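You operate a simulated robot arm through the tools that you are given. There is no shell and no other tool. Be economical: measure what you need, move in short steps, check, and stop when the job is done.

You are at the controls of a simulated robot arm. One attempt, no reset.

Task
Shut the stock drawer. Then fetch the purple sanding pad and set it on the bars of the drip rack. Then take the teal file and leave it on the trim bench's top. Then take the red brush and put it on top of the blue bearing carton. Then pull the force arm open. The order counts. Set down upright: purple sanding pad, teal file. The force arm goes clockwise seen from above.

Only the result counts: the job must be done as asked and must still hold three seconds after the hand-in. Knocking over, shifting, dropping, spilling or breaking anything else fails it.

Robot
A 6-joint arm with a two-finger parallel gripper on a trunk, on a base that drives. Base frame: it is fixed to the floor where the robot stands at the start and does not move with it; the origin is under the middle of the robot, x ahead of it, y to its left, z up. Lengths are in m, angles in degrees, forces in N, time in s.
With the tool pointing down near the work surface it reaches from about 0.48 to 0.88 m from the robot's upright axis, wherever it stands. Its first joint turns from -115.0 to 115.0 degrees. Places, roughly: bars of the drip rack (19x15 cm) [0.5, 2.04, 0.84]; bearing carton [-11.75, -1.25, 0.75]; force arm [-3.4, -2, 0.2]; purple sanding pad [0.25, -0.5, 1]; red brush (5x4x10 cm) [-11.7, -1.3, 0.8]; stock drawer [0.8, 0.1, 0.7]; teal file (9x4x7 cm) [-11.4, -2.5, 0.8]; trim bench [-11.8, -1.2, 0.8]. Payload 4.2 kg.
The tool frame sits at the grasp point between the pads (the TCP): z along the fingers, y along the line on which they close. The tips reach 0.023 m beyond it. Largest opening 0.094 m; finger width 0.038, thickness 0.01; the body of the gripper, 0.054 by 0.096 m, starts 0.039 m behind the TCP.
Orientation is that of the tool frame in the base frame, as a unit quaternion [x, y, z, w]. With the fingers straight down and closing along the base's y, the tool's x points along the base's -x, its y along +y and its z along -z.

Tools
- The arm moves only by the tool servo_tool. Its argument "commands" is text: rows parted by semicolons, each of 7 numbers parted by spaces: the turn, a rotation vector about the tool's x, y, z in degrees, then the shift along the tool's x, y, z in m, then the finger opening in m, from 0 to 0.094. In form: rx ry rz dx dy dz fingers; .... A call has 1 to 8 rows; each row shifts and turns the commanded pose from where the row before left it, along the tool's axes as they then stand. Rows are played at 5 a second. More than 0.05 m and 8.6 degrees between two rows, or a gripper value outside its range, and nothing of the call is played. A pose out of reach is approached as far as the arm can. The call stops where the force on the tool passes 40 N (or 10 N more than at its start, if that is more) or the arm is blocked; 0.2 s more then pass. Each finger travels about 0.108 m/s and halts on what it meets, pressing with about 26 N; the grip force reading is that of the motor and also rises with nothing between the fingers. The clock runs only during rows and for 0.2 s after the last one: add rows that do not move to give the fingers time. The reply holds the time, the measured pose of the TCP, the force on the tool along the base axes, the opening and the grip force, in the units named above and with some noise, with the torque about the TCP (base axes, N m) and any sound that the robot's microphone picked up.
- Cameras (640 x 400 px; columns grow to the right, rows downward): "scene" is now at [0.2174, 0.1321, 1.2489]; the picture's right is [-0.68, -0.73, 0.00], its down [-0.39, 0.36, -0.85] and it looks along [0.62, -0.58, -0.53] (base axes); focal length 214 px, centre (320, 200). "wrist" rides on the gripper at [0.086, 0.016, -0.075] in the tool frame; the picture's right is [-0.18, 0.98, 0.00], its down [-0.58, -0.11, -0.81] and it looks along [-0.79, -0.15, 0.59] (tool axes); focal length 243 px, centre (320, 200). There is no depth. A picture from a camera that has moved, and an enlarged one, comes with that camera's place and axes in the base frame and with its lens.
- get_image(camera): a new picture of that camera. No time passes.
- slide_trunk(by): slides the trunk up (or, below 0, down) by that many m; the arm and the scene camera ride with it, the base frame stays. It gives what a move gives, with no picture.
- roll_base(legs): drives the robot by 1 to 6 legs, each [ahead, turn to the left] in m and degrees, along the robot's own axes; the way and the turn of a leg run together, so that a leg with both is an arc; at most 1.5 m and 180 degrees a leg. The arm and the cameras ride along, it lands a little off, and it stops where it bumps. It gives what a move gives.
- turn_head(pan, tilt): turns the head with the scene camera to pan (to the left, within 80 degrees either way) and tilt (down, from -29 to 69), counted from straight ahead of the robot. It gives what a move gives.
- inspect(camera, box): a new picture of the part [left, top, right, bottom] of that camera's present view, enlarged. No time passes.
- finish_job(): hands the job in; it is judged then, once.

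Work in short steps. Places have to be worked out from the pictures, the camera data and where the tool is seen: move nearer, look again, correct. Check each grasp and each placing, and mend what went wrong. You have 165 turns and 120 pictures in all, those below and enlarged ones among them. Open the gripper and draw the arm clear of the work before you hand the job in, unless the task says otherwise; then end with one line.

The tools are called after "Emit:" as a command line: name --argument value ..., lists and objects as JSON in quotes. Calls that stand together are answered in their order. servo_tool: Moves the arm, as the interface text tells. Its arguments: {"type":"object","properties":{"commands":{"type":"string"}},"required":["commands"]} The other tools are called the same way: slide_trunk (by) slides the trunk up or down; roll_base (legs) drives the base; turn_head (pan, tilt) turns the head that bears the scene camera; get_image (camera) takes a picture; inspect (camera, box) takes an enlarged picture of a part of a camera's view; finish_job () hands the job in.

At the start:

```text
time: 0.0
eef_pos: [0.5865, -0.1394, 1.1675]
tcp_rot: [0.0, 1.0, 0.0, 0.001]
contact_force: [-0.1, 0.0, 0.1]
ft_torque: [0.01, 0.04, -0.02]
finger_gap: 0.094
finger_force: 0.1
trunk travel left (down, up): [-0.6, 0.39]
robot x, y, heading: [-0.0042, 0.0021, 0.1]
head pan, tilt: [-43.1, 32.1]
```

scene: 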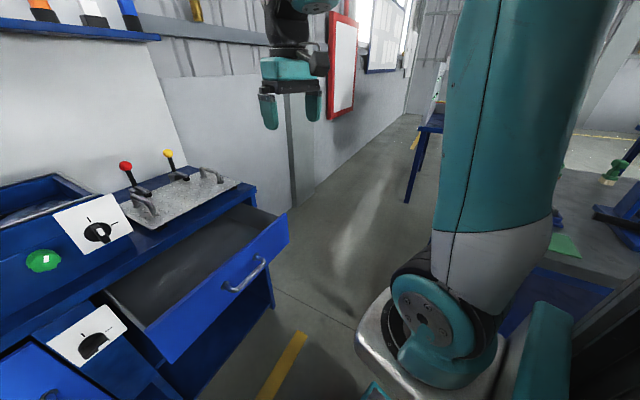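
wrist: 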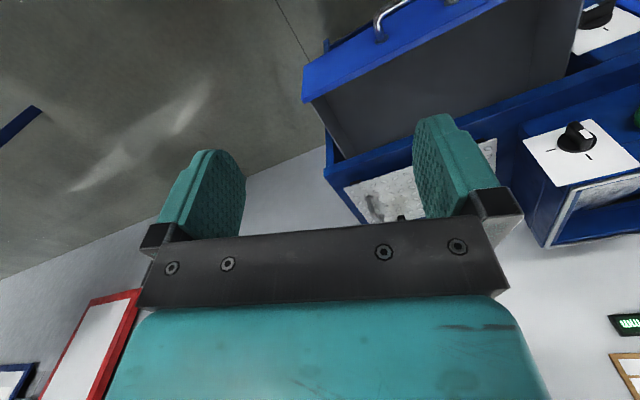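

I see an open drawer ahead. I'll look around with the head to get a better view of the drawer.

Emit:
turn_head --pan -10 --tilt 40

Emit:
get_image --camera "scene"

```text
time: 1.0
eef_pos: [0.5875, -0.1386, 1.1674]
tcp_rot: [0.0, 1.0, 0.001, 0.0]
contact_force: [0.2, -0.1, -1.0]
ft_torque: [-0.03, 0.01, -0.01]
finger_gap: 0.0939
finger_force: 0.1
trunk travel left (down, up): [-0.6, 0.39]
robot x, y, heading: [0.0006, -0.0028, 0.3]
head pan, tilt: [-10.0, 40.0]
```

```text
117 pictures are left
camera scene: at [0.2358, 0.1785, 1.2368], right [-0.17, -0.98, 0.0], down [-0.63, 0.11, -0.77], along [0.75, -0.13, -0.64], focal length 214 px, centre (320, 200)
```

scene: 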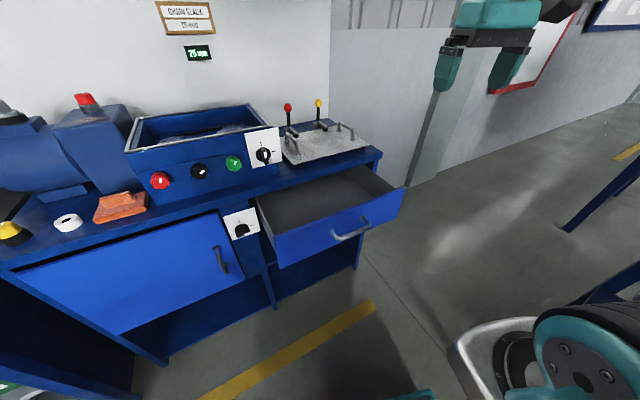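

The stereo triangulation puts the drawer handle at about (0.651, 0.008, 0.75). The drawer front is yawed about 19°, and the drawer is open about 0.19 m. I'll line up in front of the handle with the fingers closed and start to descend.

Emit:
servo_tool --commands "0 0 0 0 0.042 0 0.05; 0 0 0 0 0.042 0 0; 0 0 0 0.005 0.04 0 0; 0 0 -6.4 0 0 0.05 0; 0 0 -6.4 0 0 0.05 0; 0 0 -6.3 0 0 0.05 0; 0 0 0 0 0 0.05 0; 0 0 0 0 0 0.05 0"

Emit:
get_image --camera "scene"

```text
time: 2.8
eef_pos: [0.5828, -0.0152, 0.9189]
tcp_rot: [-0.165, 0.986, 0.0, 0.001]
contact_force: [-1.3, 0.5, -0.6]
ft_torque: [0.02, -0.01, -0.01]
finger_gap: 0.0002
finger_force: 26.1
trunk travel left (down, up): [-0.6, 0.39]
robot x, y, heading: [-0.0009, 0.0004, -0.2]
head pan, tilt: [-10.0, 40.0]
```

```text
116 pictures are left
camera scene: at [0.2354, 0.1785, 1.2369], right [-0.17, -0.98, 0.0], down [-0.63, 0.11, -0.77], along [0.75, -0.13, -0.64], focal length 214 px, centre (320, 200)
```

scene: 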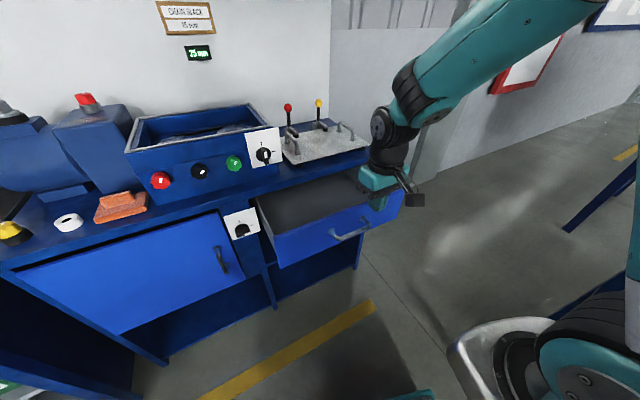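

The tool is aligned, with its x axis along the drawer normal. I'll go down to handle height.

Emit:
servo_tool --commands "0 0 0 0 0 0.045 0; 0 0 0 0 0 0.045 0; 0 0 0 0 0 0.045 0; 0 0 0 0 0 0.035 0; 0 0 0 0 0 0 0"

Emit:
get_image --camera "scene"

Emit:
get_image --camera "wrist"

```text
time: 4.0
eef_pos: [0.5802, -0.0144, 0.7467]
tcp_rot: [-0.165, 0.986, 0.0, 0.0]
contact_force: [0.2, 0.7, 0.4]
ft_torque: [-0.01, 0.0, -0.01]
finger_gap: 0.0001
finger_force: 25.9
trunk travel left (down, up): [-0.6, 0.39]
robot x, y, heading: [-0.0013, -0.0004, 0.0]
head pan, tilt: [-10.0, 40.0]
```

```text
115 pictures are left
camera scene: at [0.2357, 0.1786, 1.2367], right [-0.17, -0.98, 0.0], down [-0.63, 0.11, -0.77], along [0.75, -0.13, -0.64], focal length 214 px, centre (320, 200)
```

scene: 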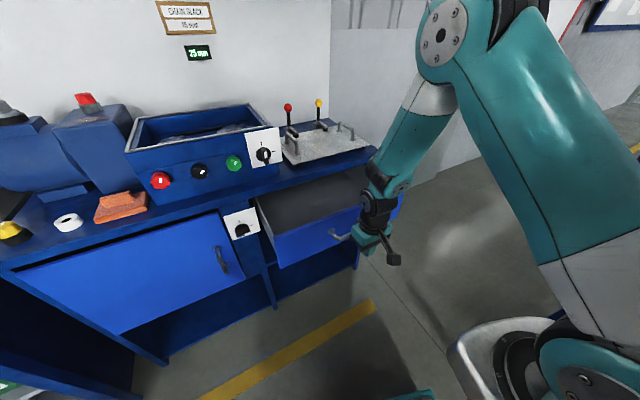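

```text
114 pictures are left
camera wrist: at [0.4937, -0.0282, 0.8216], right [-0.15, 0.99, 0.0], down [0.58, 0.09, 0.81], along [0.8, 0.12, -0.59], focal length 243 px, centre (320, 200)
```

wrist: 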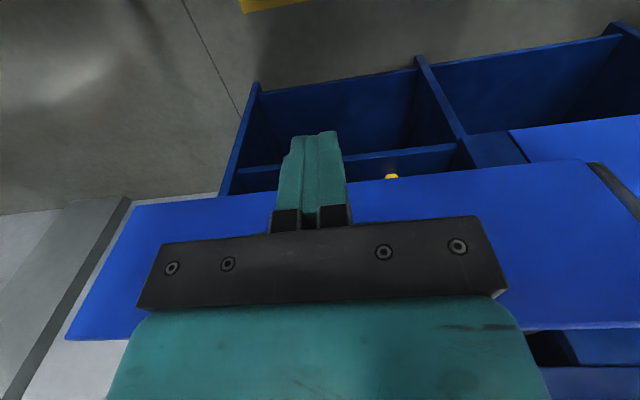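

The tip is at handle height. I'll push forward along the drawer normal in small steps and watch the force.

Emit:
servo_tool --commands "0 0 0 -0.025 0 0 0; 0 0 0 -0.025 0 0 0; 0 0 0 -0.025 0 0 0; 0 0 0 -0.025 0 0 0; 0 0 0 -0.025 0 0 0; 0 0 0 0 0 0 0"

Emit:
get_image --camera "scene"

```text
time: 5.4
eef_pos: [0.6992, 0.0257, 0.7477]
tcp_rot: [-0.166, 0.986, 0.0, 0.0]
contact_force: [-0.5, -0.2, 0.2]
ft_torque: [0.0, -0.02, 0.01]
finger_gap: 0.0
finger_force: 25.7
trunk travel left (down, up): [-0.6, 0.39]
robot x, y, heading: [0.0005, 0.0005, 0.0]
head pan, tilt: [-10.0, 40.0]
```

```text
113 pictures are left
camera scene: at [0.2358, 0.1786, 1.2367], right [-0.17, -0.98, 0.0], down [-0.63, 0.11, -0.77], along [0.75, -0.13, -0.64], focal length 214 px, centre (320, 200)
```

scene: 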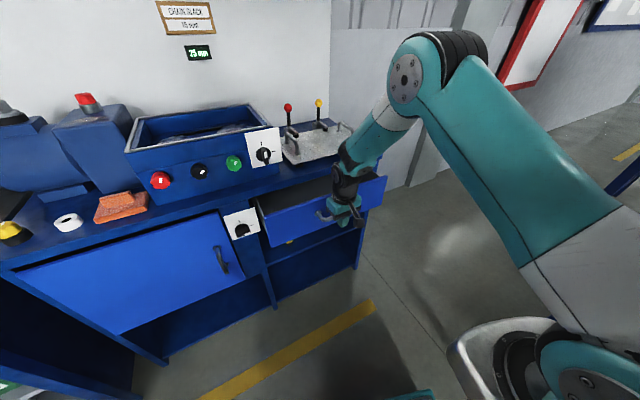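

The drawer is sliding in. I'll keep pushing until it meets the stop.

Emit:
servo_tool --commands "0 0 0 -0.025 0 0 0; 0 0 0 -0.025 0 0 0; 0 0 0 -0.02 0 0 0; 0 0 0 -0.02 0 0 0; 0 0 0 -0.015 0 0 0; 0 0 0 -0.015 0 0 0; 0 0 0 0 0 0 0"

Emit:
get_image --camera "scene"

```text
time: 6.6
eef_pos: [0.7902, 0.0586, 0.7449]
tcp_rot: [-0.165, 0.986, -0.001, -0.013]
contact_force: [-15.6, -4.6, 8.5]
ft_torque: [0.02, -0.06, -0.06]
finger_gap: 0.0001
finger_force: 26.7
trunk travel left (down, up): [-0.6, 0.39]
robot x, y, heading: [-0.0016, 0.003, 0.1]
head pan, tilt: [-10.0, 40.0]
stopped in row 5: the force on the tool passed its limit at 63 N (the readings are from after the stop); the commanded pose is now the measured one
```

```text
112 pictures are left
camera scene: at [0.2349, 0.1782, 1.237], right [-0.17, -0.98, 0.0], down [-0.63, 0.11, -0.77], along [0.75, -0.13, -0.64], focal length 214 px, centre (320, 200)
```

scene: 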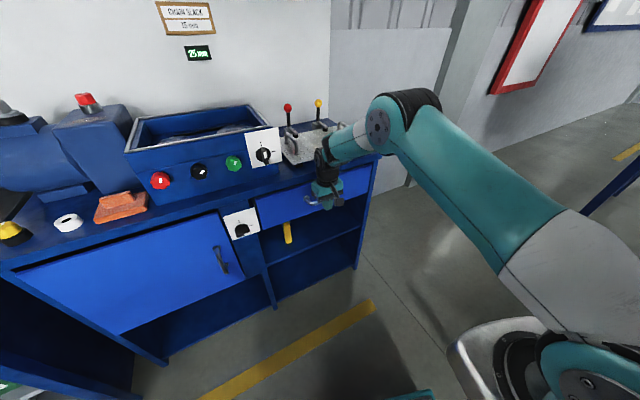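

It stopped hard at 63 N, so the drawer has probably reached its stop. I'll back off and look closely.

Emit:
servo_tool --commands "0 0 0 0.04 0 0 0; 0 0 0 0.04 0 0 0; 0 0 0 0.04 0 0 0; 0 0 0 0.04 0 0 0; 0 0 0 0 0 -0.05 0.03;  0 0 0 0 0 -0.05 0.05; 0 0 0 0 0 -0.05 0.08; 0 0 0 0 0 -0.05 0.094"

Emit:
inspect --camera "scene" --box '[220, 130, 400, 270]'

```text
time: 8.4
eef_pos: [0.644, 0.0069, 0.9483]
tcp_rot: [-0.166, 0.986, -0.002, -0.011]
contact_force: [0.2, -0.6, -0.2]
ft_torque: [0.02, 0.0, 0.0]
finger_gap: 0.0942
finger_force: 0.0
trunk travel left (down, up): [-0.6, 0.39]
robot x, y, heading: [0.0003, -0.0011, 0.1]
head pan, tilt: [-10.0, 40.0]
```

```text
2.86 times, centred on (310, 200) of scene
camera zoom: at [0.236, 0.1784, 1.2366], right [-0.17, -0.98, 0.0], down [-0.63, 0.11, -0.77], along [0.75, -0.13, -0.64], focal length 613 px, centre (349, 200)
```

zoom: 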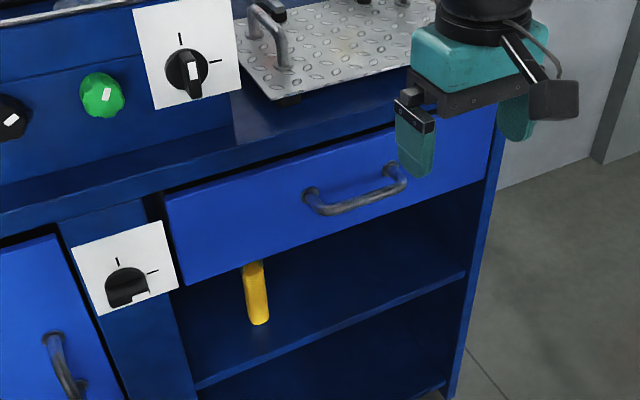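

I'll inspect the drawer edges more closely to check that it's flush.

Emit:
inspect --camera "scene" --box '[250, 165, 314, 205]'

Emit:
get_image --camera "wrist"

```text
10.00 times, centred on (282, 185) of scene
camera zoom: at [0.236, 0.1784, 1.2366], right [-0.17, -0.98, 0.0], down [-0.63, 0.11, -0.77], along [0.75, -0.13, -0.64], focal length 2145 px, centre (700, 350)
```

zoom: 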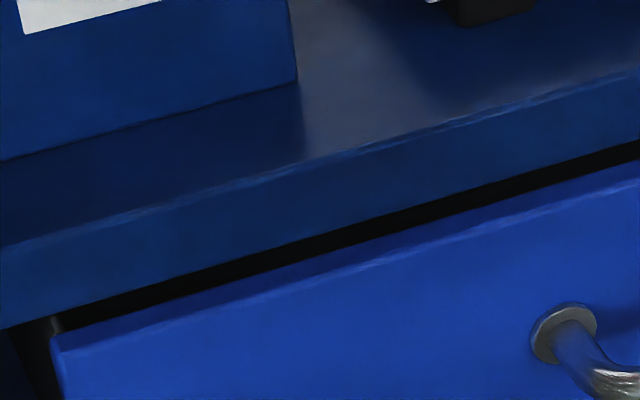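

```text
109 pictures are left
camera wrist: at [0.558, -0.0062, 1.0256], right [-0.15, 0.99, 0.0], down [0.6, 0.09, 0.79], along [0.78, 0.11, -0.61], focal length 243 px, centre (320, 200)
```

wrist: 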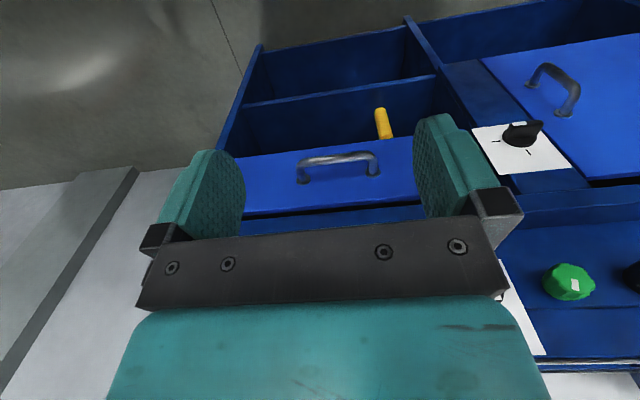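

Emit:
inspect --camera "scene" --box '[240, 180, 304, 220]'

```text
10.00 times, centred on (272, 200) of scene
camera zoom: at [0.236, 0.1784, 1.2366], right [-0.17, -0.98, 0.0], down [-0.63, 0.11, -0.77], along [0.75, -0.13, -0.64], focal length 2145 px, centre (800, 200)
```

zoom: 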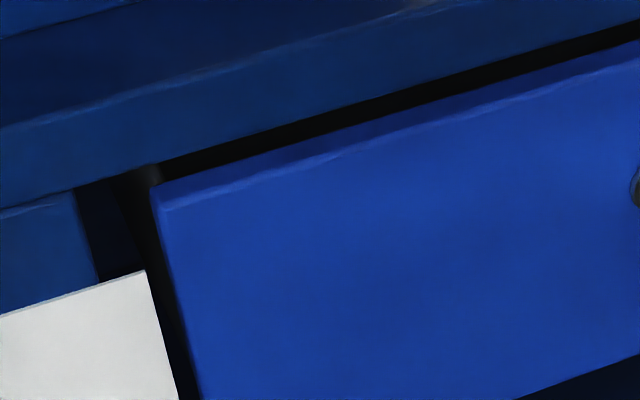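

The panel looks flush. To be sure, I'll push the handle again slowly and see whether it moves any further before the force rises.

Emit:
servo_tool --commands "0 0 0 0 0 0.05 0.05; 0 0 0 0 0 0.05 0; 0 0 0 0 0 0.05 0; 0 0 0 0 0 0.05 0; 0 0 0 -0.05 0 0 0; 0 0 0 -0.045 0 0 0; 0 0 0 -0.04 0 0 0; 0 0 0 0 0 0 0"

Emit:
servo_tool --commands "0 0 0 -0.005 0 0 0; 0 0 0 -0.005 0 0 0; 0 0 0 -0.005 0 0 0; 0 0 0 -0.005 0 0 0; 0 0 0 -0.005 0 0 0; 0 0 0 -0.005 0 0 0; 0 0 0 -0.005 0 0 0;  0 0 0 -0.005 0 0 0"

```text
time: 10.2
eef_pos: [0.7675, 0.0502, 0.7448]
tcp_rot: [-0.165, 0.986, -0.001, -0.011]
contact_force: [0.7, -0.2, 0.1]
ft_torque: [-0.05, 0.02, 0.01]
finger_gap: 0.0
finger_force: 25.6
trunk travel left (down, up): [-0.6, 0.39]
robot x, y, heading: [-0.0014, 0.0011, 0.1]
head pan, tilt: [-10.0, 40.0]
```

```text
time: 11.6
eef_pos: [0.7883, 0.0562, 0.7457]
tcp_rot: [-0.166, 0.986, -0.002, -0.02]
contact_force: [-15.4, -3.0, 14.8]
ft_torque: [-0.08, -0.27, -0.14]
finger_gap: 0.0002
finger_force: 26.2
trunk travel left (down, up): [-0.6, 0.39]
robot x, y, heading: [-0.0028, 0.0004, 0.1]
head pan, tilt: [-10.0, 40.0]
stopped in row 6: the force on the tool passed its limit at 48 N (the readings are from after the stop); the commanded pose is now the measured one
```

It's solid at the same spot, so the drawer is shut. I'll retreat, rise and look right for the purple pad.

Emit:
servo_tool --commands "0 0 0 0.04 0 0 0; 0 0 0 0.04 0 0 0; 0 0 0 0.05 0 0 0; 0 0 0 0.03 0 0 0; 0 0 0 0 0 -0.05 0.03;  0 0 0 0 0 -0.05 0.05; 0 0 0 0 0 -0.05 0.08; 0 0 0 0 0 -0.05 0.094"

Emit:
servo_tool --commands "0 0 0 0 0 -0.05 0.094;0 0 0 0 0 -0.05 0.094;0 0 0 0 0 -0.05 0.094;0 0 0 0 0 -0.05 0.094;0 0 0 0 0 -0.05 0.094"

Emit:
turn_head --pan -70 --tilt 30

Emit:
get_image --camera "scene"

```text
time: 13.4
eef_pos: [0.6465, 0.007, 0.9488]
tcp_rot: [-0.164, 0.986, -0.003, -0.019]
contact_force: [1.1, 0.1, -0.3]
ft_torque: [0.01, 0.03, 0.02]
finger_gap: 0.0939
finger_force: 0.1
trunk travel left (down, up): [-0.6, 0.39]
robot x, y, heading: [-0.0004, 0.0014, -0.0]
head pan, tilt: [-10.0, 40.0]
```

```text
time: 14.6
eef_pos: [0.6553, 0.0108, 1.2014]
tcp_rot: [-0.166, 0.986, -0.003, -0.019]
contact_force: [0.3, 0.6, 0.7]
ft_torque: [0.0, 0.01, -0.01]
finger_gap: 0.0941
finger_force: 0.1
trunk travel left (down, up): [-0.6, 0.39]
robot x, y, heading: [0.0036, 0.0015, -0.1]
head pan, tilt: [-10.0, 40.0]
```

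```text
time: 15.9
eef_pos: [0.6545, 0.0107, 1.1991]
tcp_rot: [-0.165, 0.986, -0.003, -0.019]
contact_force: [-0.4, -0.3, -0.3]
ft_torque: [-0.02, -0.02, 0.01]
finger_gap: 0.0942
finger_force: 0.1
trunk travel left (down, up): [-0.6, 0.39]
robot x, y, heading: [-0.0004, 0.0006, 0.1]
head pan, tilt: [-70.0, 30.0]
```

```text
107 pictures are left
camera scene: at [0.1827, 0.1081, 1.2521], right [-0.94, -0.34, 0.0], down [-0.17, 0.47, -0.87], along [0.3, -0.81, -0.5], focal length 214 px, centre (320, 200)
```

scene: 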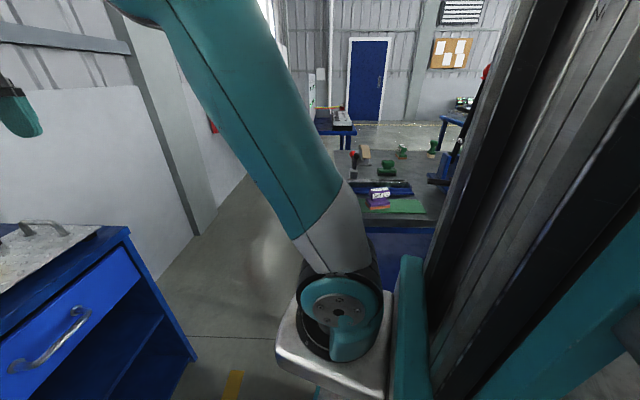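

The purple item is on the bench to the right. I'll zoom in.

Emit:
inspect --camera "scene" --box '[330, 130, 458, 230]'

```text
4.00 times, centred on (394, 180) of scene
camera zoom: at [0.1827, 0.1081, 1.2521], right [-0.94, -0.34, 0.0], down [-0.17, 0.47, -0.87], along [0.3, -0.81, -0.5], focal length 858 px, centre (24, 280)
```

zoom: 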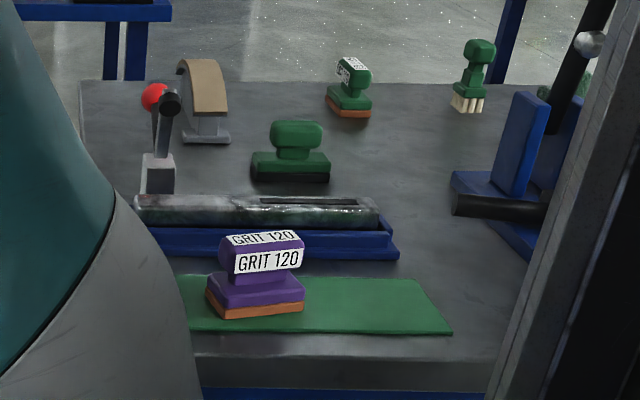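

The pad stands on the green mat. I'll raise the trunk a little for clearance and turn the base to face the bench.

Emit:
slide_trunk --by 0.1

Emit:
roll_base --legs '[[0, -60]]'

Emit:
turn_head --pan -10 --tilt 45

Emit:
get_image --camera "scene"

Emit:
get_image --camera "wrist"

```text
time: 17.2
eef_pos: [0.6546, 0.011, 1.3008]
tcp_rot: [-0.165, 0.986, -0.002, -0.019]
contact_force: [0.0, 0.7, 0.1]
ft_torque: [-0.02, 0.03, 0.0]
finger_gap: 0.0942
finger_force: 0.0
trunk travel left (down, up): [-0.7, 0.29]
robot x, y, heading: [-0.0007, -0.0023, -0.1]
head pan, tilt: [-70.0, 30.0]
```

```text
time: 20.3
eef_pos: [0.3333, -0.5645, 1.3004]
tcp_rot: [0.353, 0.935, 0.007, -0.019]
contact_force: [-1.0, -0.2, -0.1]
ft_torque: [-0.01, -0.01, -0.02]
finger_gap: 0.094
finger_force: 0.0
trunk travel left (down, up): [-0.7, 0.29]
robot x, y, heading: [-0.0011, -0.0037, -60.2]
head pan, tilt: [-70.0, 30.0]
```

```text
time: 21.6
eef_pos: [0.333, -0.5638, 1.2993]
tcp_rot: [0.353, 0.935, 0.007, -0.018]
contact_force: [0.4, -0.2, 0.8]
ft_torque: [0.0, -0.01, 0.0]
finger_gap: 0.094
finger_force: 0.1
trunk travel left (down, up): [-0.7, 0.29]
robot x, y, heading: [0.002, 0.0013, -60.4]
head pan, tilt: [-10.0, 45.0]
```

```text
105 pictures are left
camera scene: at [0.2713, -0.1143, 1.3295], right [-0.94, -0.33, 0.0], down [-0.24, 0.67, -0.71], along [0.24, -0.67, -0.71], focal length 214 px, centre (320, 200)
```

scene: 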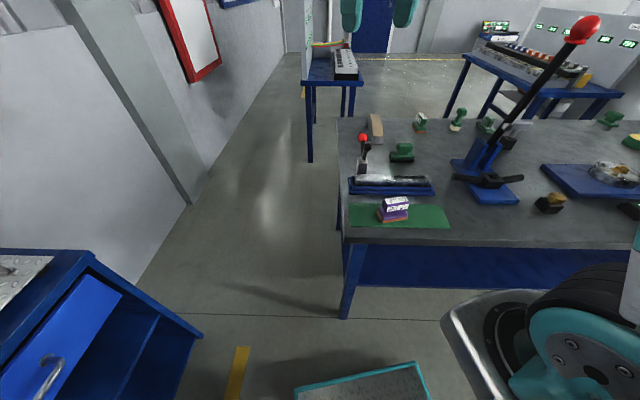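

```text
104 pictures are left
camera wrist: at [0.2806, -0.4971, 1.3783], right [0.79, 0.62, 0.0], down [0.39, -0.49, 0.78], along [0.48, -0.62, -0.62], focal length 243 px, centre (320, 200)
```

wrist: 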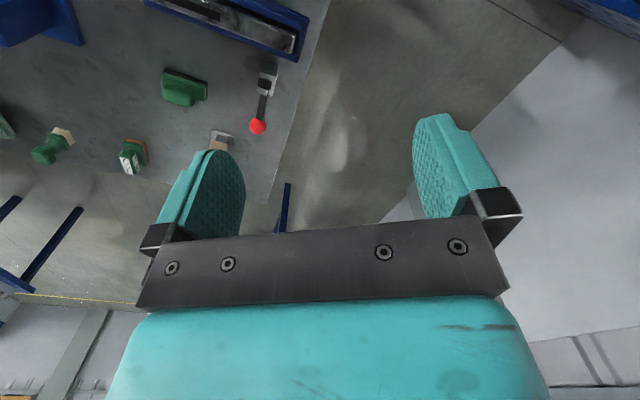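

By triangulation the pad handle is at about (0.218, -0.585, 0.90). I'll zoom in for its orientation.

Emit:
inspect --camera "scene" --box '[340, 170, 452, 240]'

```text
5.71 times, centred on (396, 205) of scene
camera zoom: at [0.2713, -0.1143, 1.3295], right [-0.94, -0.33, 0.0], down [-0.24, 0.67, -0.71], along [0.24, -0.67, -0.71], focal length 1226 px, centre (-114, 171)
```

zoom: 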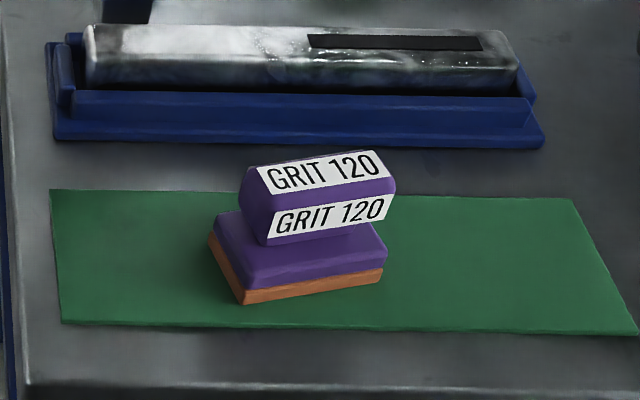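

The pad's long axis lies about 30° from base x, centred near (0.214, -0.586). Its handle runs from about z 0.873 to 0.905. I'll rotate the gripper to close across the handle's width and move above it.

Emit:
servo_tool --commands "0 -2.2 0 0.0376 -0.032 0 0.094; 0 0 0 0.0376 -0.032 0 0.094; 0 0 -8.5 0 -0.0314 0 0.094; 0 0 -8.5 0 0 0 0.094; 0 0 -8.5 0 0 0 0.094; 0 0 -8.5 0 0 0 0.094; 0 0 -8.5 0 0 0 0.094; 0 0 -8.5 0 0 0 0.094"

Emit:
servo_tool --commands "0 0 -8.5 0 0 0.03 0.094; 0 0 -8.5 0 0 0.05 0.094; 0 0 -3.4 0 0 0.05 0.094; 0 0 0 0 0 0.05 0.094; 0 0 0 0 0 0.05 0.094; 0 0 0 0 0 0 0.094"

Emit:
get_image --camera "scene"

Emit:
get_image --camera "wrist"

```text
time: 23.4
eef_pos: [0.2135, -0.5864, 1.3008]
tcp_rot: [-0.085, 0.996, 0.001, 0.001]
contact_force: [-0.4, -1.5, -1.1]
ft_torque: [0.0, -0.02, 0.01]
finger_gap: 0.0942
finger_force: 0.2
trunk travel left (down, up): [-0.7, 0.29]
robot x, y, heading: [0.0014, -0.0007, -60.6]
head pan, tilt: [-10.0, 45.0]
```

```text
time: 24.8
eef_pos: [0.2146, -0.5861, 1.0703]
tcp_rot: [-0.26, 0.966, 0.001, 0.001]
contact_force: [-0.1, 0.3, 0.5]
ft_torque: [0.0, -0.01, -0.01]
finger_gap: 0.0938
finger_force: 0.0
trunk travel left (down, up): [-0.7, 0.29]
robot x, y, heading: [-0.0018, 0.0015, -60.6]
head pan, tilt: [-10.0, 45.0]
```

```text
102 pictures are left
camera scene: at [0.2713, -0.1142, 1.3295], right [-0.94, -0.34, 0.0], down [-0.24, 0.67, -0.71], along [0.24, -0.67, -0.71], focal length 214 px, centre (320, 200)
```

scene: 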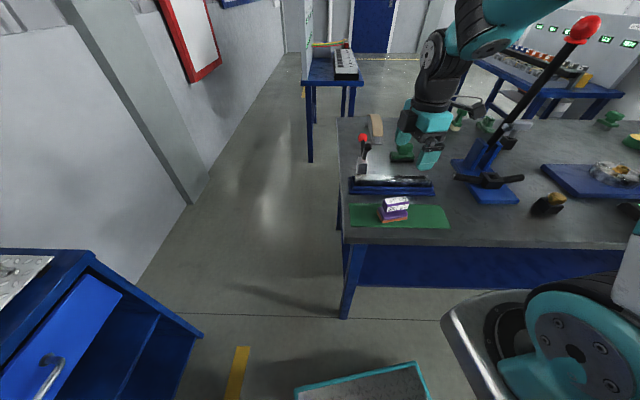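

```text
101 pictures are left
camera wrist: at [0.1305, -0.615, 1.1453], right [-0.33, 0.94, 0.0], down [0.56, 0.2, 0.81], along [0.76, 0.27, -0.59], focal length 243 px, centre (320, 200)
```

wrist: 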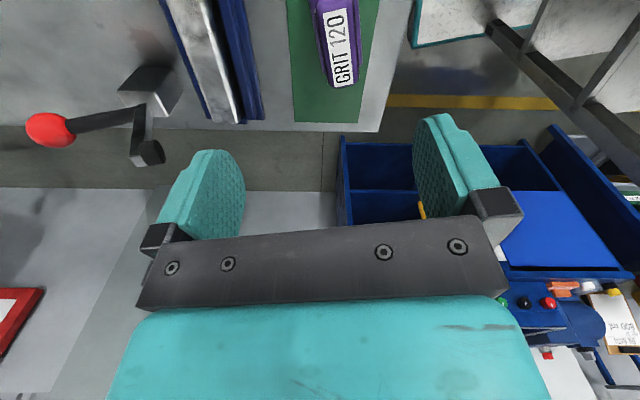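

Emit:
inspect --camera "wrist" --box '[256, 0, 416, 100]'

```text
4.00 times, centred on (336, 50) of wrist
camera zoom: at [0.1305, -0.615, 1.1453], right [-0.33, 0.94, 0.0], down [0.56, 0.2, 0.81], along [0.76, 0.27, -0.59], focal length 970 px, centre (256, 800)
```

zoom: 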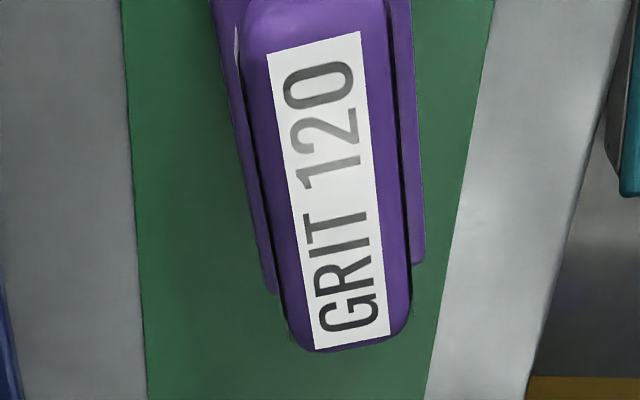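

Combining the wrist and scene views corrects the pad centre to about (0.216, -0.565), with the handle top near z 0.92. I'll shift over it and go down to just above the handle to check.

Emit:
servo_tool --commands "0 0 0 -0.0122 0.0179 0 0.094; 0 0 0 0 0 0.05 0.094; 0 0 0 0 0 0.04 0.094; 0 0 0 0 0 0 0.094"

Emit:
get_image --camera "wrist"

Emit:
inspect --camera "scene" --box '[340, 150, 468, 230]'

```text
time: 25.8
eef_pos: [0.2157, -0.5642, 0.9827]
tcp_rot: [-0.259, 0.966, 0.001, 0.001]
contact_force: [-0.5, -0.4, -0.1]
ft_torque: [0.0, 0.02, -0.01]
finger_gap: 0.0939
finger_force: 0.1
trunk travel left (down, up): [-0.7, 0.29]
robot x, y, heading: [-0.0019, 0.002, -60.1]
head pan, tilt: [-10.0, 45.0]
```

```text
99 pictures are left
camera wrist: at [0.1318, -0.5939, 1.0565], right [-0.33, 0.94, 0.0], down [0.56, 0.2, 0.81], along [0.76, 0.27, -0.59], focal length 243 px, centre (320, 200)
```

wrist: 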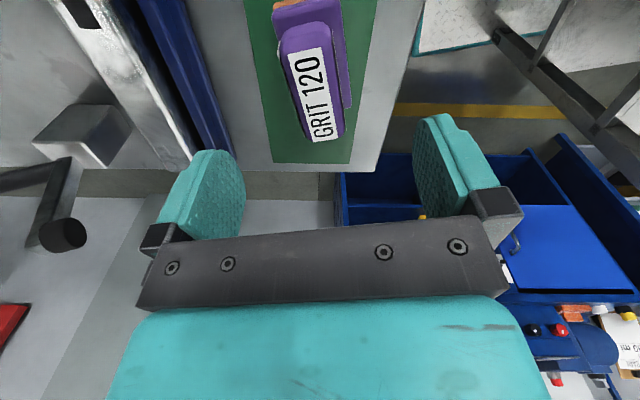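

```text
5.00 times, centred on (404, 190) of scene
camera zoom: at [0.2713, -0.1142, 1.3295], right [-0.94, -0.34, 0.0], down [-0.24, 0.67, -0.71], along [0.24, -0.67, -0.71], focal length 1072 px, centre (-100, 250)
```

zoom: 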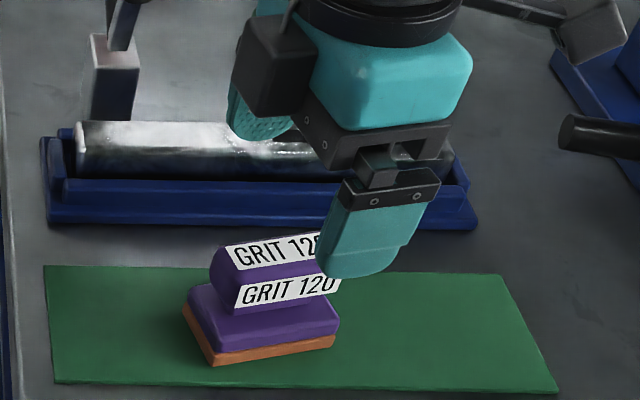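

The gripper is aligned across the handle. I'll shift slightly along it, descend to z≈0.913 and close.

Emit:
servo_tool --commands "0 0 0 0.006 0 0.03 0.094; 0 0 0 0 0 0.02 0.094; 0 0 0 0 0 0.019 0.094; 0 0 0 0 0 0 0.094"

Emit:
inspect --camera "scene" --box '[340, 150, 468, 230]'

```text
time: 26.8
eef_pos: [0.2107, -0.5677, 0.9116]
tcp_rot: [-0.259, 0.966, 0.0, 0.001]
contact_force: [-1.2, -0.4, -0.7]
ft_torque: [-0.05, 0.0, 0.02]
finger_gap: 0.0939
finger_force: 0.1
trunk travel left (down, up): [-0.7, 0.29]
robot x, y, heading: [0.0005, 0.0004, -60.4]
head pan, tilt: [-10.0, 45.0]
```

```text
5.00 times, centred on (404, 190) of scene
camera zoom: at [0.2713, -0.1142, 1.3295], right [-0.94, -0.34, 0.0], down [-0.24, 0.67, -0.71], along [0.24, -0.67, -0.71], focal length 1072 px, centre (-100, 250)
```

zoom: 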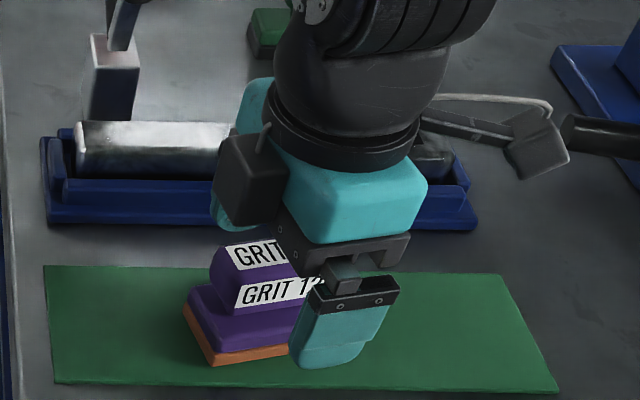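

The TCP projects onto the middle of the handle. I'll close the fingers.

Emit:
servo_tool --commands "0 0 0 0 0 0 0.06; 0 0 0 0 0 0 0.03; 0 0 0 0 0 0 0; 0 0 0 0 0 0 0; 0 0 0 0 0 0 0"

Emit:
servo_tool --commands "0 0 0 0 0 -0.01 0; 0 0 0 0 0 -0.03 0; 0 0 0 0 0 -0.04 0; 0 0 0 0 0 0 0"

Emit:
inspect --camera "scene" --box '[340, 130, 468, 230]'

```text
time: 28.0
eef_pos: [0.212, -0.5685, 0.9129]
tcp_rot: [-0.259, 0.966, 0.0, 0.001]
contact_force: [0.6, -2.4, 3.5]
ft_torque: [-0.12, -0.01, 0.01]
finger_gap: 0.0299
finger_force: 26.3
trunk travel left (down, up): [-0.7, 0.29]
robot x, y, heading: [0.0009, -0.0004, -60.5]
head pan, tilt: [-10.0, 45.0]
```

```text
time: 29.0
eef_pos: [0.2099, -0.5676, 0.9933]
tcp_rot: [-0.259, 0.966, 0.0, 0.001]
contact_force: [0.1, 0.2, -0.7]
ft_torque: [0.03, 0.03, -0.02]
finger_gap: 0.0
finger_force: 26.2
trunk travel left (down, up): [-0.7, 0.29]
robot x, y, heading: [0.0016, -0.0005, -60.1]
head pan, tilt: [-10.0, 45.0]
```

```text
4.00 times, centred on (404, 180) of scene
camera zoom: at [0.2714, -0.1144, 1.3295], right [-0.94, -0.34, 0.0], down [-0.24, 0.67, -0.71], along [0.24, -0.67, -0.71], focal length 858 px, centre (-16, 280)
```

zoom: 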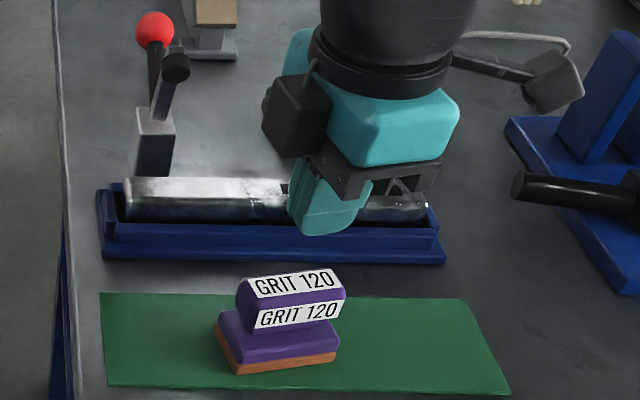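

The grip closed on the handle's upper bevel and slipped off, and the pad stayed put. I'll zoom in on the pad profile to choose a lower grip.

Emit:
inspect --camera "scene" --box '[376, 190, 424, 220]'

Emit:
inspect --camera "wrist" --box '[240, 0, 400, 100]'

```text
13.33 times, centred on (400, 205) of scene
camera zoom: at [0.2714, -0.1144, 1.3295], right [-0.94, -0.34, 0.0], down [-0.24, 0.67, -0.71], along [0.24, -0.67, -0.71], focal length 2860 px, centre (-747, 133)
```

zoom: 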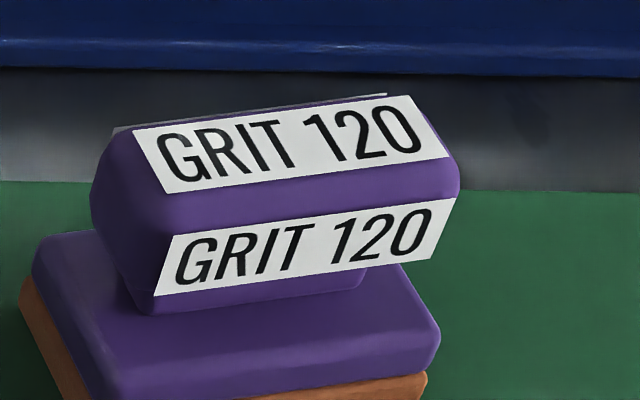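

```text
4.00 times, centred on (320, 50) of wrist
camera zoom: at [0.1273, -0.5966, 1.067], right [-0.33, 0.94, 0.0], down [0.56, 0.2, 0.81], along [0.76, 0.27, -0.59], focal length 970 px, centre (320, 800)
```

zoom: 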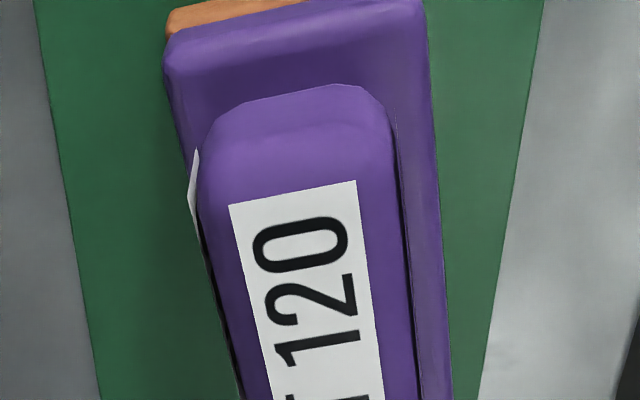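

The geometry says the handle top is at 0.919 and the sole top at about 0.88. I'll grip about 7 mm lower, close, and check before lifting.

Emit:
servo_tool --commands "0 0 0 0 0 0 0.094; 0 0 0 0 0 0 0.094; 0 0 0 0.003 0.002 0.04 0.094; 0 0 0 0 0 0.03 0.094; 0 0 0 0 0 0.016 0.094; 0 0 0 0 0 0 0.094"

Emit:
servo_tool --commands "0 0 0 0 0 0 0.06; 0 0 0 0 0 0 0.035; 0 0 0 0 0 0 0.02; 0 0 0 0 0 0 0.01; 0 0 0 0 0 0 0.0; 0 0 0 0 0 0 0"

Emit:
inspect --camera "scene" --box '[360, 170, 440, 220]'

```text
time: 30.4
eef_pos: [0.2075, -0.5683, 0.9054]
tcp_rot: [-0.258, 0.966, 0.0, 0.001]
contact_force: [1.2, 0.1, 0.8]
ft_torque: [0.01, -0.02, 0.03]
finger_gap: 0.094
finger_force: 0.0
trunk travel left (down, up): [-0.7, 0.29]
robot x, y, heading: [-0.0025, 0.0002, -60.6]
head pan, tilt: [-10.0, 45.0]
```

```text
time: 31.8
eef_pos: [0.2068, -0.5675, 0.9059]
tcp_rot: [-0.259, 0.966, 0.0, 0.001]
contact_force: [-1.5, 0.3, 0.0]
ft_torque: [0.05, -0.03, 0.04]
finger_gap: 0.0299
finger_force: 26.1
trunk travel left (down, up): [-0.7, 0.29]
robot x, y, heading: [0.0011, 0.004, -60.2]
head pan, tilt: [-10.0, 45.0]
```

```text
8.00 times, centred on (400, 195) of scene
camera zoom: at [0.2713, -0.1142, 1.3295], right [-0.94, -0.34, 0.0], down [-0.24, 0.67, -0.71], along [0.24, -0.67, -0.71], focal length 1716 px, centre (-320, 240)
```

zoom: 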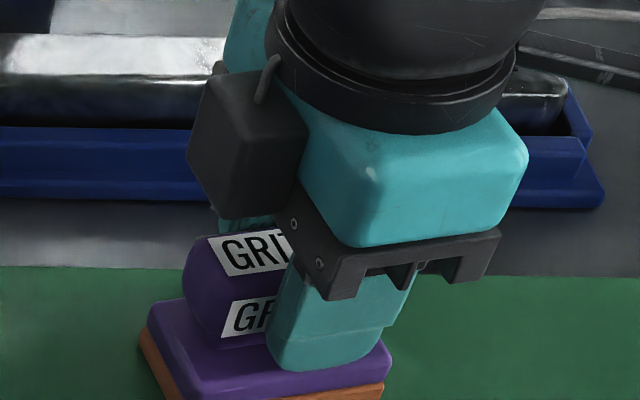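

The grip is at the same width, with the tips near the sole. I'll lift very slowly and check the gap.

Emit:
servo_tool --commands "0 0 0 0 0 -0.003 0; 0 0 0 0 0 -0.004 0; 0 0 0 0 0 -0.004 0; 0 0 0 0 0 -0.004 0; 0 0 0 0 0 0 0"

Emit:
inspect --camera "scene" --box '[360, 170, 440, 220]'

```text
time: 33.0
eef_pos: [0.2074, -0.5689, 0.9199]
tcp_rot: [-0.259, 0.966, 0.0, 0.001]
contact_force: [-0.6, 0.2, -1.2]
ft_torque: [0.02, -0.02, -0.03]
finger_gap: 0.0296
finger_force: 25.8
trunk travel left (down, up): [-0.7, 0.29]
robot x, y, heading: [0.0022, -0.0057, -60.4]
head pan, tilt: [-10.0, 45.0]
```

```text
8.00 times, centred on (400, 195) of scene
camera zoom: at [0.2713, -0.1143, 1.3295], right [-0.94, -0.34, 0.0], down [-0.24, 0.67, -0.71], along [0.24, -0.67, -0.71], focal length 1716 px, centre (-320, 240)
```

zoom: 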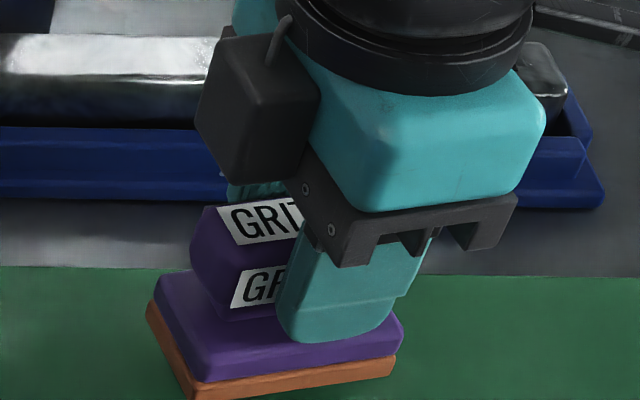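

The pad is lifting. I'll continue upward gently.

Emit:
servo_tool --commands "0 0 0 0 0 -0.01 0; 0 0 0 0 0 -0.02 0; 0 0 0 0 0 -0.03 0; 0 0 0 0 0 -0.03 0; 0 0 0 0 0 -0.03 0; 0 0 0 0 0 -0.03 0; 0 0 0 0 0 -0.02 0; 0 0 0 0 0 0 0"

Emit:
turn_head --pan 80 --tilt 30

Emit:
get_image --camera "scene"

Emit:
get_image --camera "wrist"

```text
time: 34.8
eef_pos: [0.2074, -0.5664, 1.0913]
tcp_rot: [-0.259, 0.966, 0.0, 0.0]
contact_force: [0.4, -0.3, -1.5]
ft_torque: [-0.02, 0.03, -0.01]
finger_gap: 0.0299
finger_force: 25.5
trunk travel left (down, up): [-0.7, 0.29]
robot x, y, heading: [0.0013, 0.0032, -60.5]
head pan, tilt: [-10.0, 45.0]
```

```text
time: 36.4
eef_pos: [0.2073, -0.5674, 1.0912]
tcp_rot: [-0.259, 0.966, 0.0, 0.0]
contact_force: [0.8, -0.1, -1.5]
ft_torque: [-0.04, -0.02, 0.01]
finger_gap: 0.0297
finger_force: 26.0
trunk travel left (down, up): [-0.7, 0.29]
robot x, y, heading: [-0.0043, -0.0011, -60.4]
head pan, tilt: [80.0, 30.0]
```

```text
91 pictures are left
camera scene: at [0.3293, -0.0074, 1.3521], right [0.33, -0.94, 0.0], down [-0.47, -0.17, -0.87], along [0.82, 0.29, -0.5], focal length 214 px, centre (320, 200)
```

scene: 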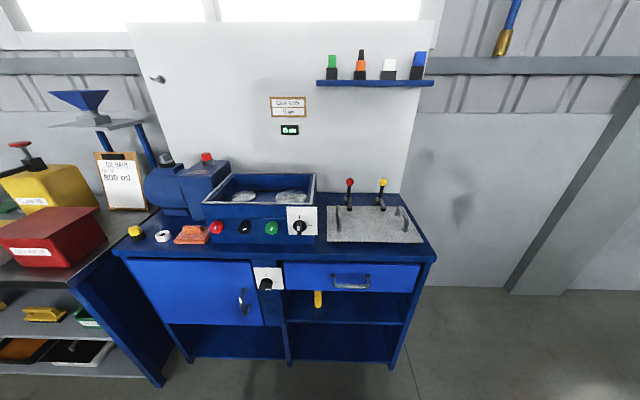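

```text
90 pictures are left
camera wrist: at [0.1233, -0.5967, 1.166], right [-0.33, 0.94, 0.0], down [0.56, 0.2, 0.81], along [0.76, 0.27, -0.59], focal length 243 px, centre (320, 200)
```

wrist: 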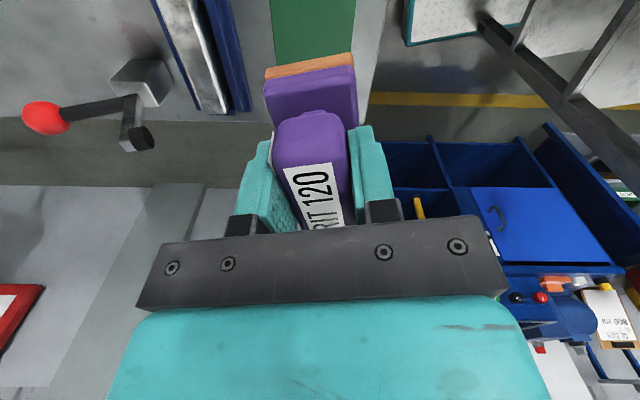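

The pad is held firmly, and the drawer looks flush from here. I'll raise the trunk, turn left toward the rack and look.

Emit:
slide_trunk --by 0.15

Emit:
roll_base --legs '[[0, 140]]'

Emit:
turn_head --pan 5 --tilt 25

Emit:
get_image --camera "scene"

```text
time: 38.2
eef_pos: [0.2068, -0.5674, 1.2408]
tcp_rot: [-0.26, 0.966, 0.0, 0.001]
contact_force: [-0.2, -0.5, -1.1]
ft_torque: [0.07, 0.01, 0.05]
finger_gap: 0.0296
finger_force: 26.1
trunk travel left (down, up): [-0.85, 0.14]
robot x, y, heading: [-0.0011, 0.0026, -60.3]
head pan, tilt: [80.0, 30.0]
```

```text
time: 44.4
eef_pos: [0.1952, 0.572, 1.2415]
tcp_rot: [0.997, -0.077, -0.001, 0.0]
contact_force: [0.2, 1.1, -0.1]
ft_torque: [-0.05, 0.0, 0.0]
finger_gap: 0.0302
finger_force: 26.0
trunk travel left (down, up): [-0.85, 0.14]
robot x, y, heading: [-0.0017, -0.0034, 80.5]
head pan, tilt: [80.0, 30.0]
```

```text
time: 45.9
eef_pos: [0.1956, 0.5719, 1.2413]
tcp_rot: [0.997, -0.078, -0.001, -0.001]
contact_force: [0.1, 0.6, -0.9]
ft_torque: [0.02, 0.02, 0.0]
finger_gap: 0.0295
finger_force: 26.1
trunk travel left (down, up): [-0.85, 0.14]
robot x, y, heading: [-0.0014, -0.0003, 80.6]
head pan, tilt: [5.0, 25.0]
```

```text
89 pictures are left
camera scene: at [-0.161, 0.272, 1.51], right [1.0, -0.08, 0.0], down [-0.03, -0.42, -0.91], along [0.07, 0.9, -0.42], focal length 214 px, centre (320, 200)
```

scene: 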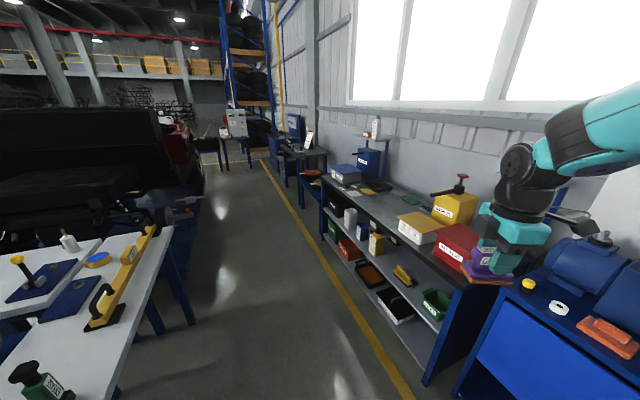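

I'll zoom on where the drip rack should be.

Emit:
inspect --camera "scene" --box '[310, 130, 470, 230]'

```text
4.00 times, centred on (390, 180) of scene
camera zoom: at [-0.161, 0.272, 1.51], right [1.0, -0.08, 0.0], down [-0.03, -0.42, -0.91], along [0.07, 0.9, -0.42], focal length 858 px, centre (40, 280)
```

zoom: 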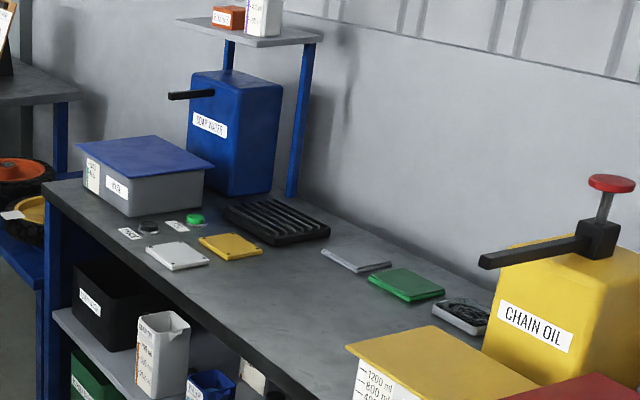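

The black slatted rack sits beside the blue "soap water" can. I'll drive up the aisle to opposite the rack and turn to face it.

Emit:
roll_base --legs '[[0, 17.6], [0.9, 0], [0.9, 0], [0, -73]]'

Emit:
turn_head --pan -5 --tilt 42

Emit:
get_image --camera "scene"

Emit:
get_image --camera "wrist"

```text
time: 59.0
eef_pos: [0.3326, 1.9311, 1.2408]
tcp_rot: [0.845, -0.534, -0.001, -0.001]
contact_force: [0.5, 0.3, -1.3]
ft_torque: [0.01, 0.02, -0.04]
finger_gap: 0.0298
finger_force: 25.5
trunk travel left (down, up): [-0.85, 0.14]
robot x, y, heading: [-0.2524, 1.7711, 25.0]
head pan, tilt: [5.0, 25.0]
```

```text
time: 59.8
eef_pos: [0.3318, 1.9326, 1.2409]
tcp_rot: [0.846, -0.534, -0.001, 0.0]
contact_force: [0.8, 0.7, -0.4]
ft_torque: [-0.01, 0.0, 0.02]
finger_gap: 0.0298
finger_force: 26.2
trunk travel left (down, up): [-0.85, 0.14]
robot x, y, heading: [-0.2511, 1.7679, 24.9]
head pan, tilt: [-5.0, 42.0]
```

```text
87 pictures are left
camera scene: at [-0.1158, 2.0378, 1.4838], right [0.34, -0.94, 0.0], down [-0.63, -0.23, -0.74], along [0.7, 0.26, -0.67], focal length 214 px, centre (320, 200)
```

scene: 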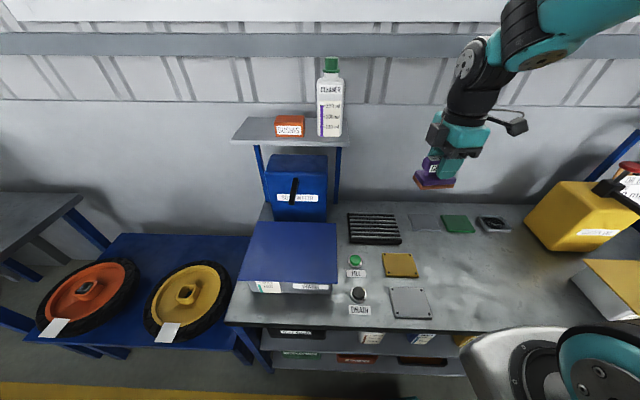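

```text
86 pictures are left
camera wrist: at [0.3548, 1.8463, 1.3159], right [-0.97, -0.26, 0.0], down [-0.15, 0.57, 0.81], along [-0.21, 0.78, -0.59], focal length 243 px, centre (320, 200)
```

wrist: 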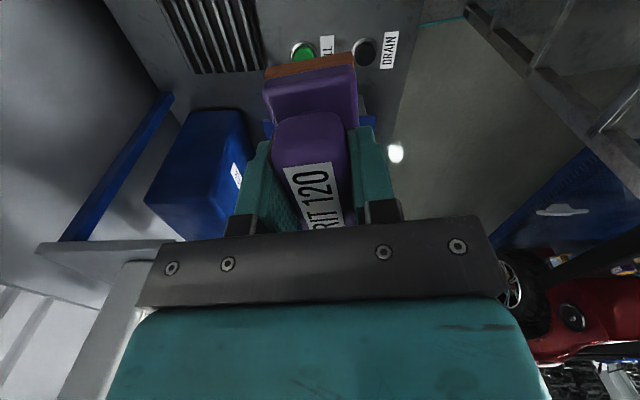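

The rack is centred near (0.476, 2.028). I'll zoom in to see the bar pitch.

Emit:
inspect --camera "scene" --box '[330, 195, 426, 255]'

```text
6.67 times, centred on (378, 225) of scene
camera zoom: at [-0.1158, 2.0378, 1.4838], right [0.34, -0.94, 0.0], down [-0.63, -0.23, -0.74], along [0.7, 0.26, -0.67], focal length 1430 px, centre (-67, 33)
```

zoom: 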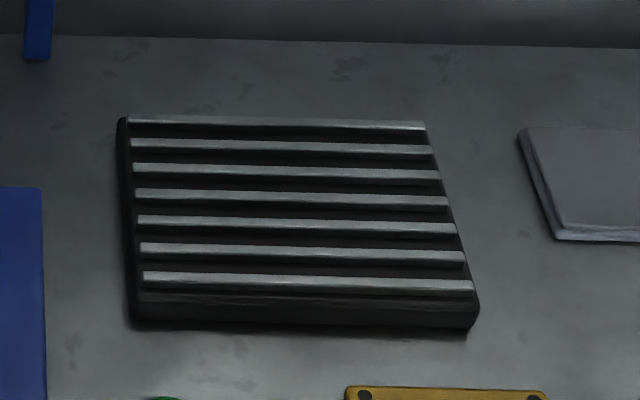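

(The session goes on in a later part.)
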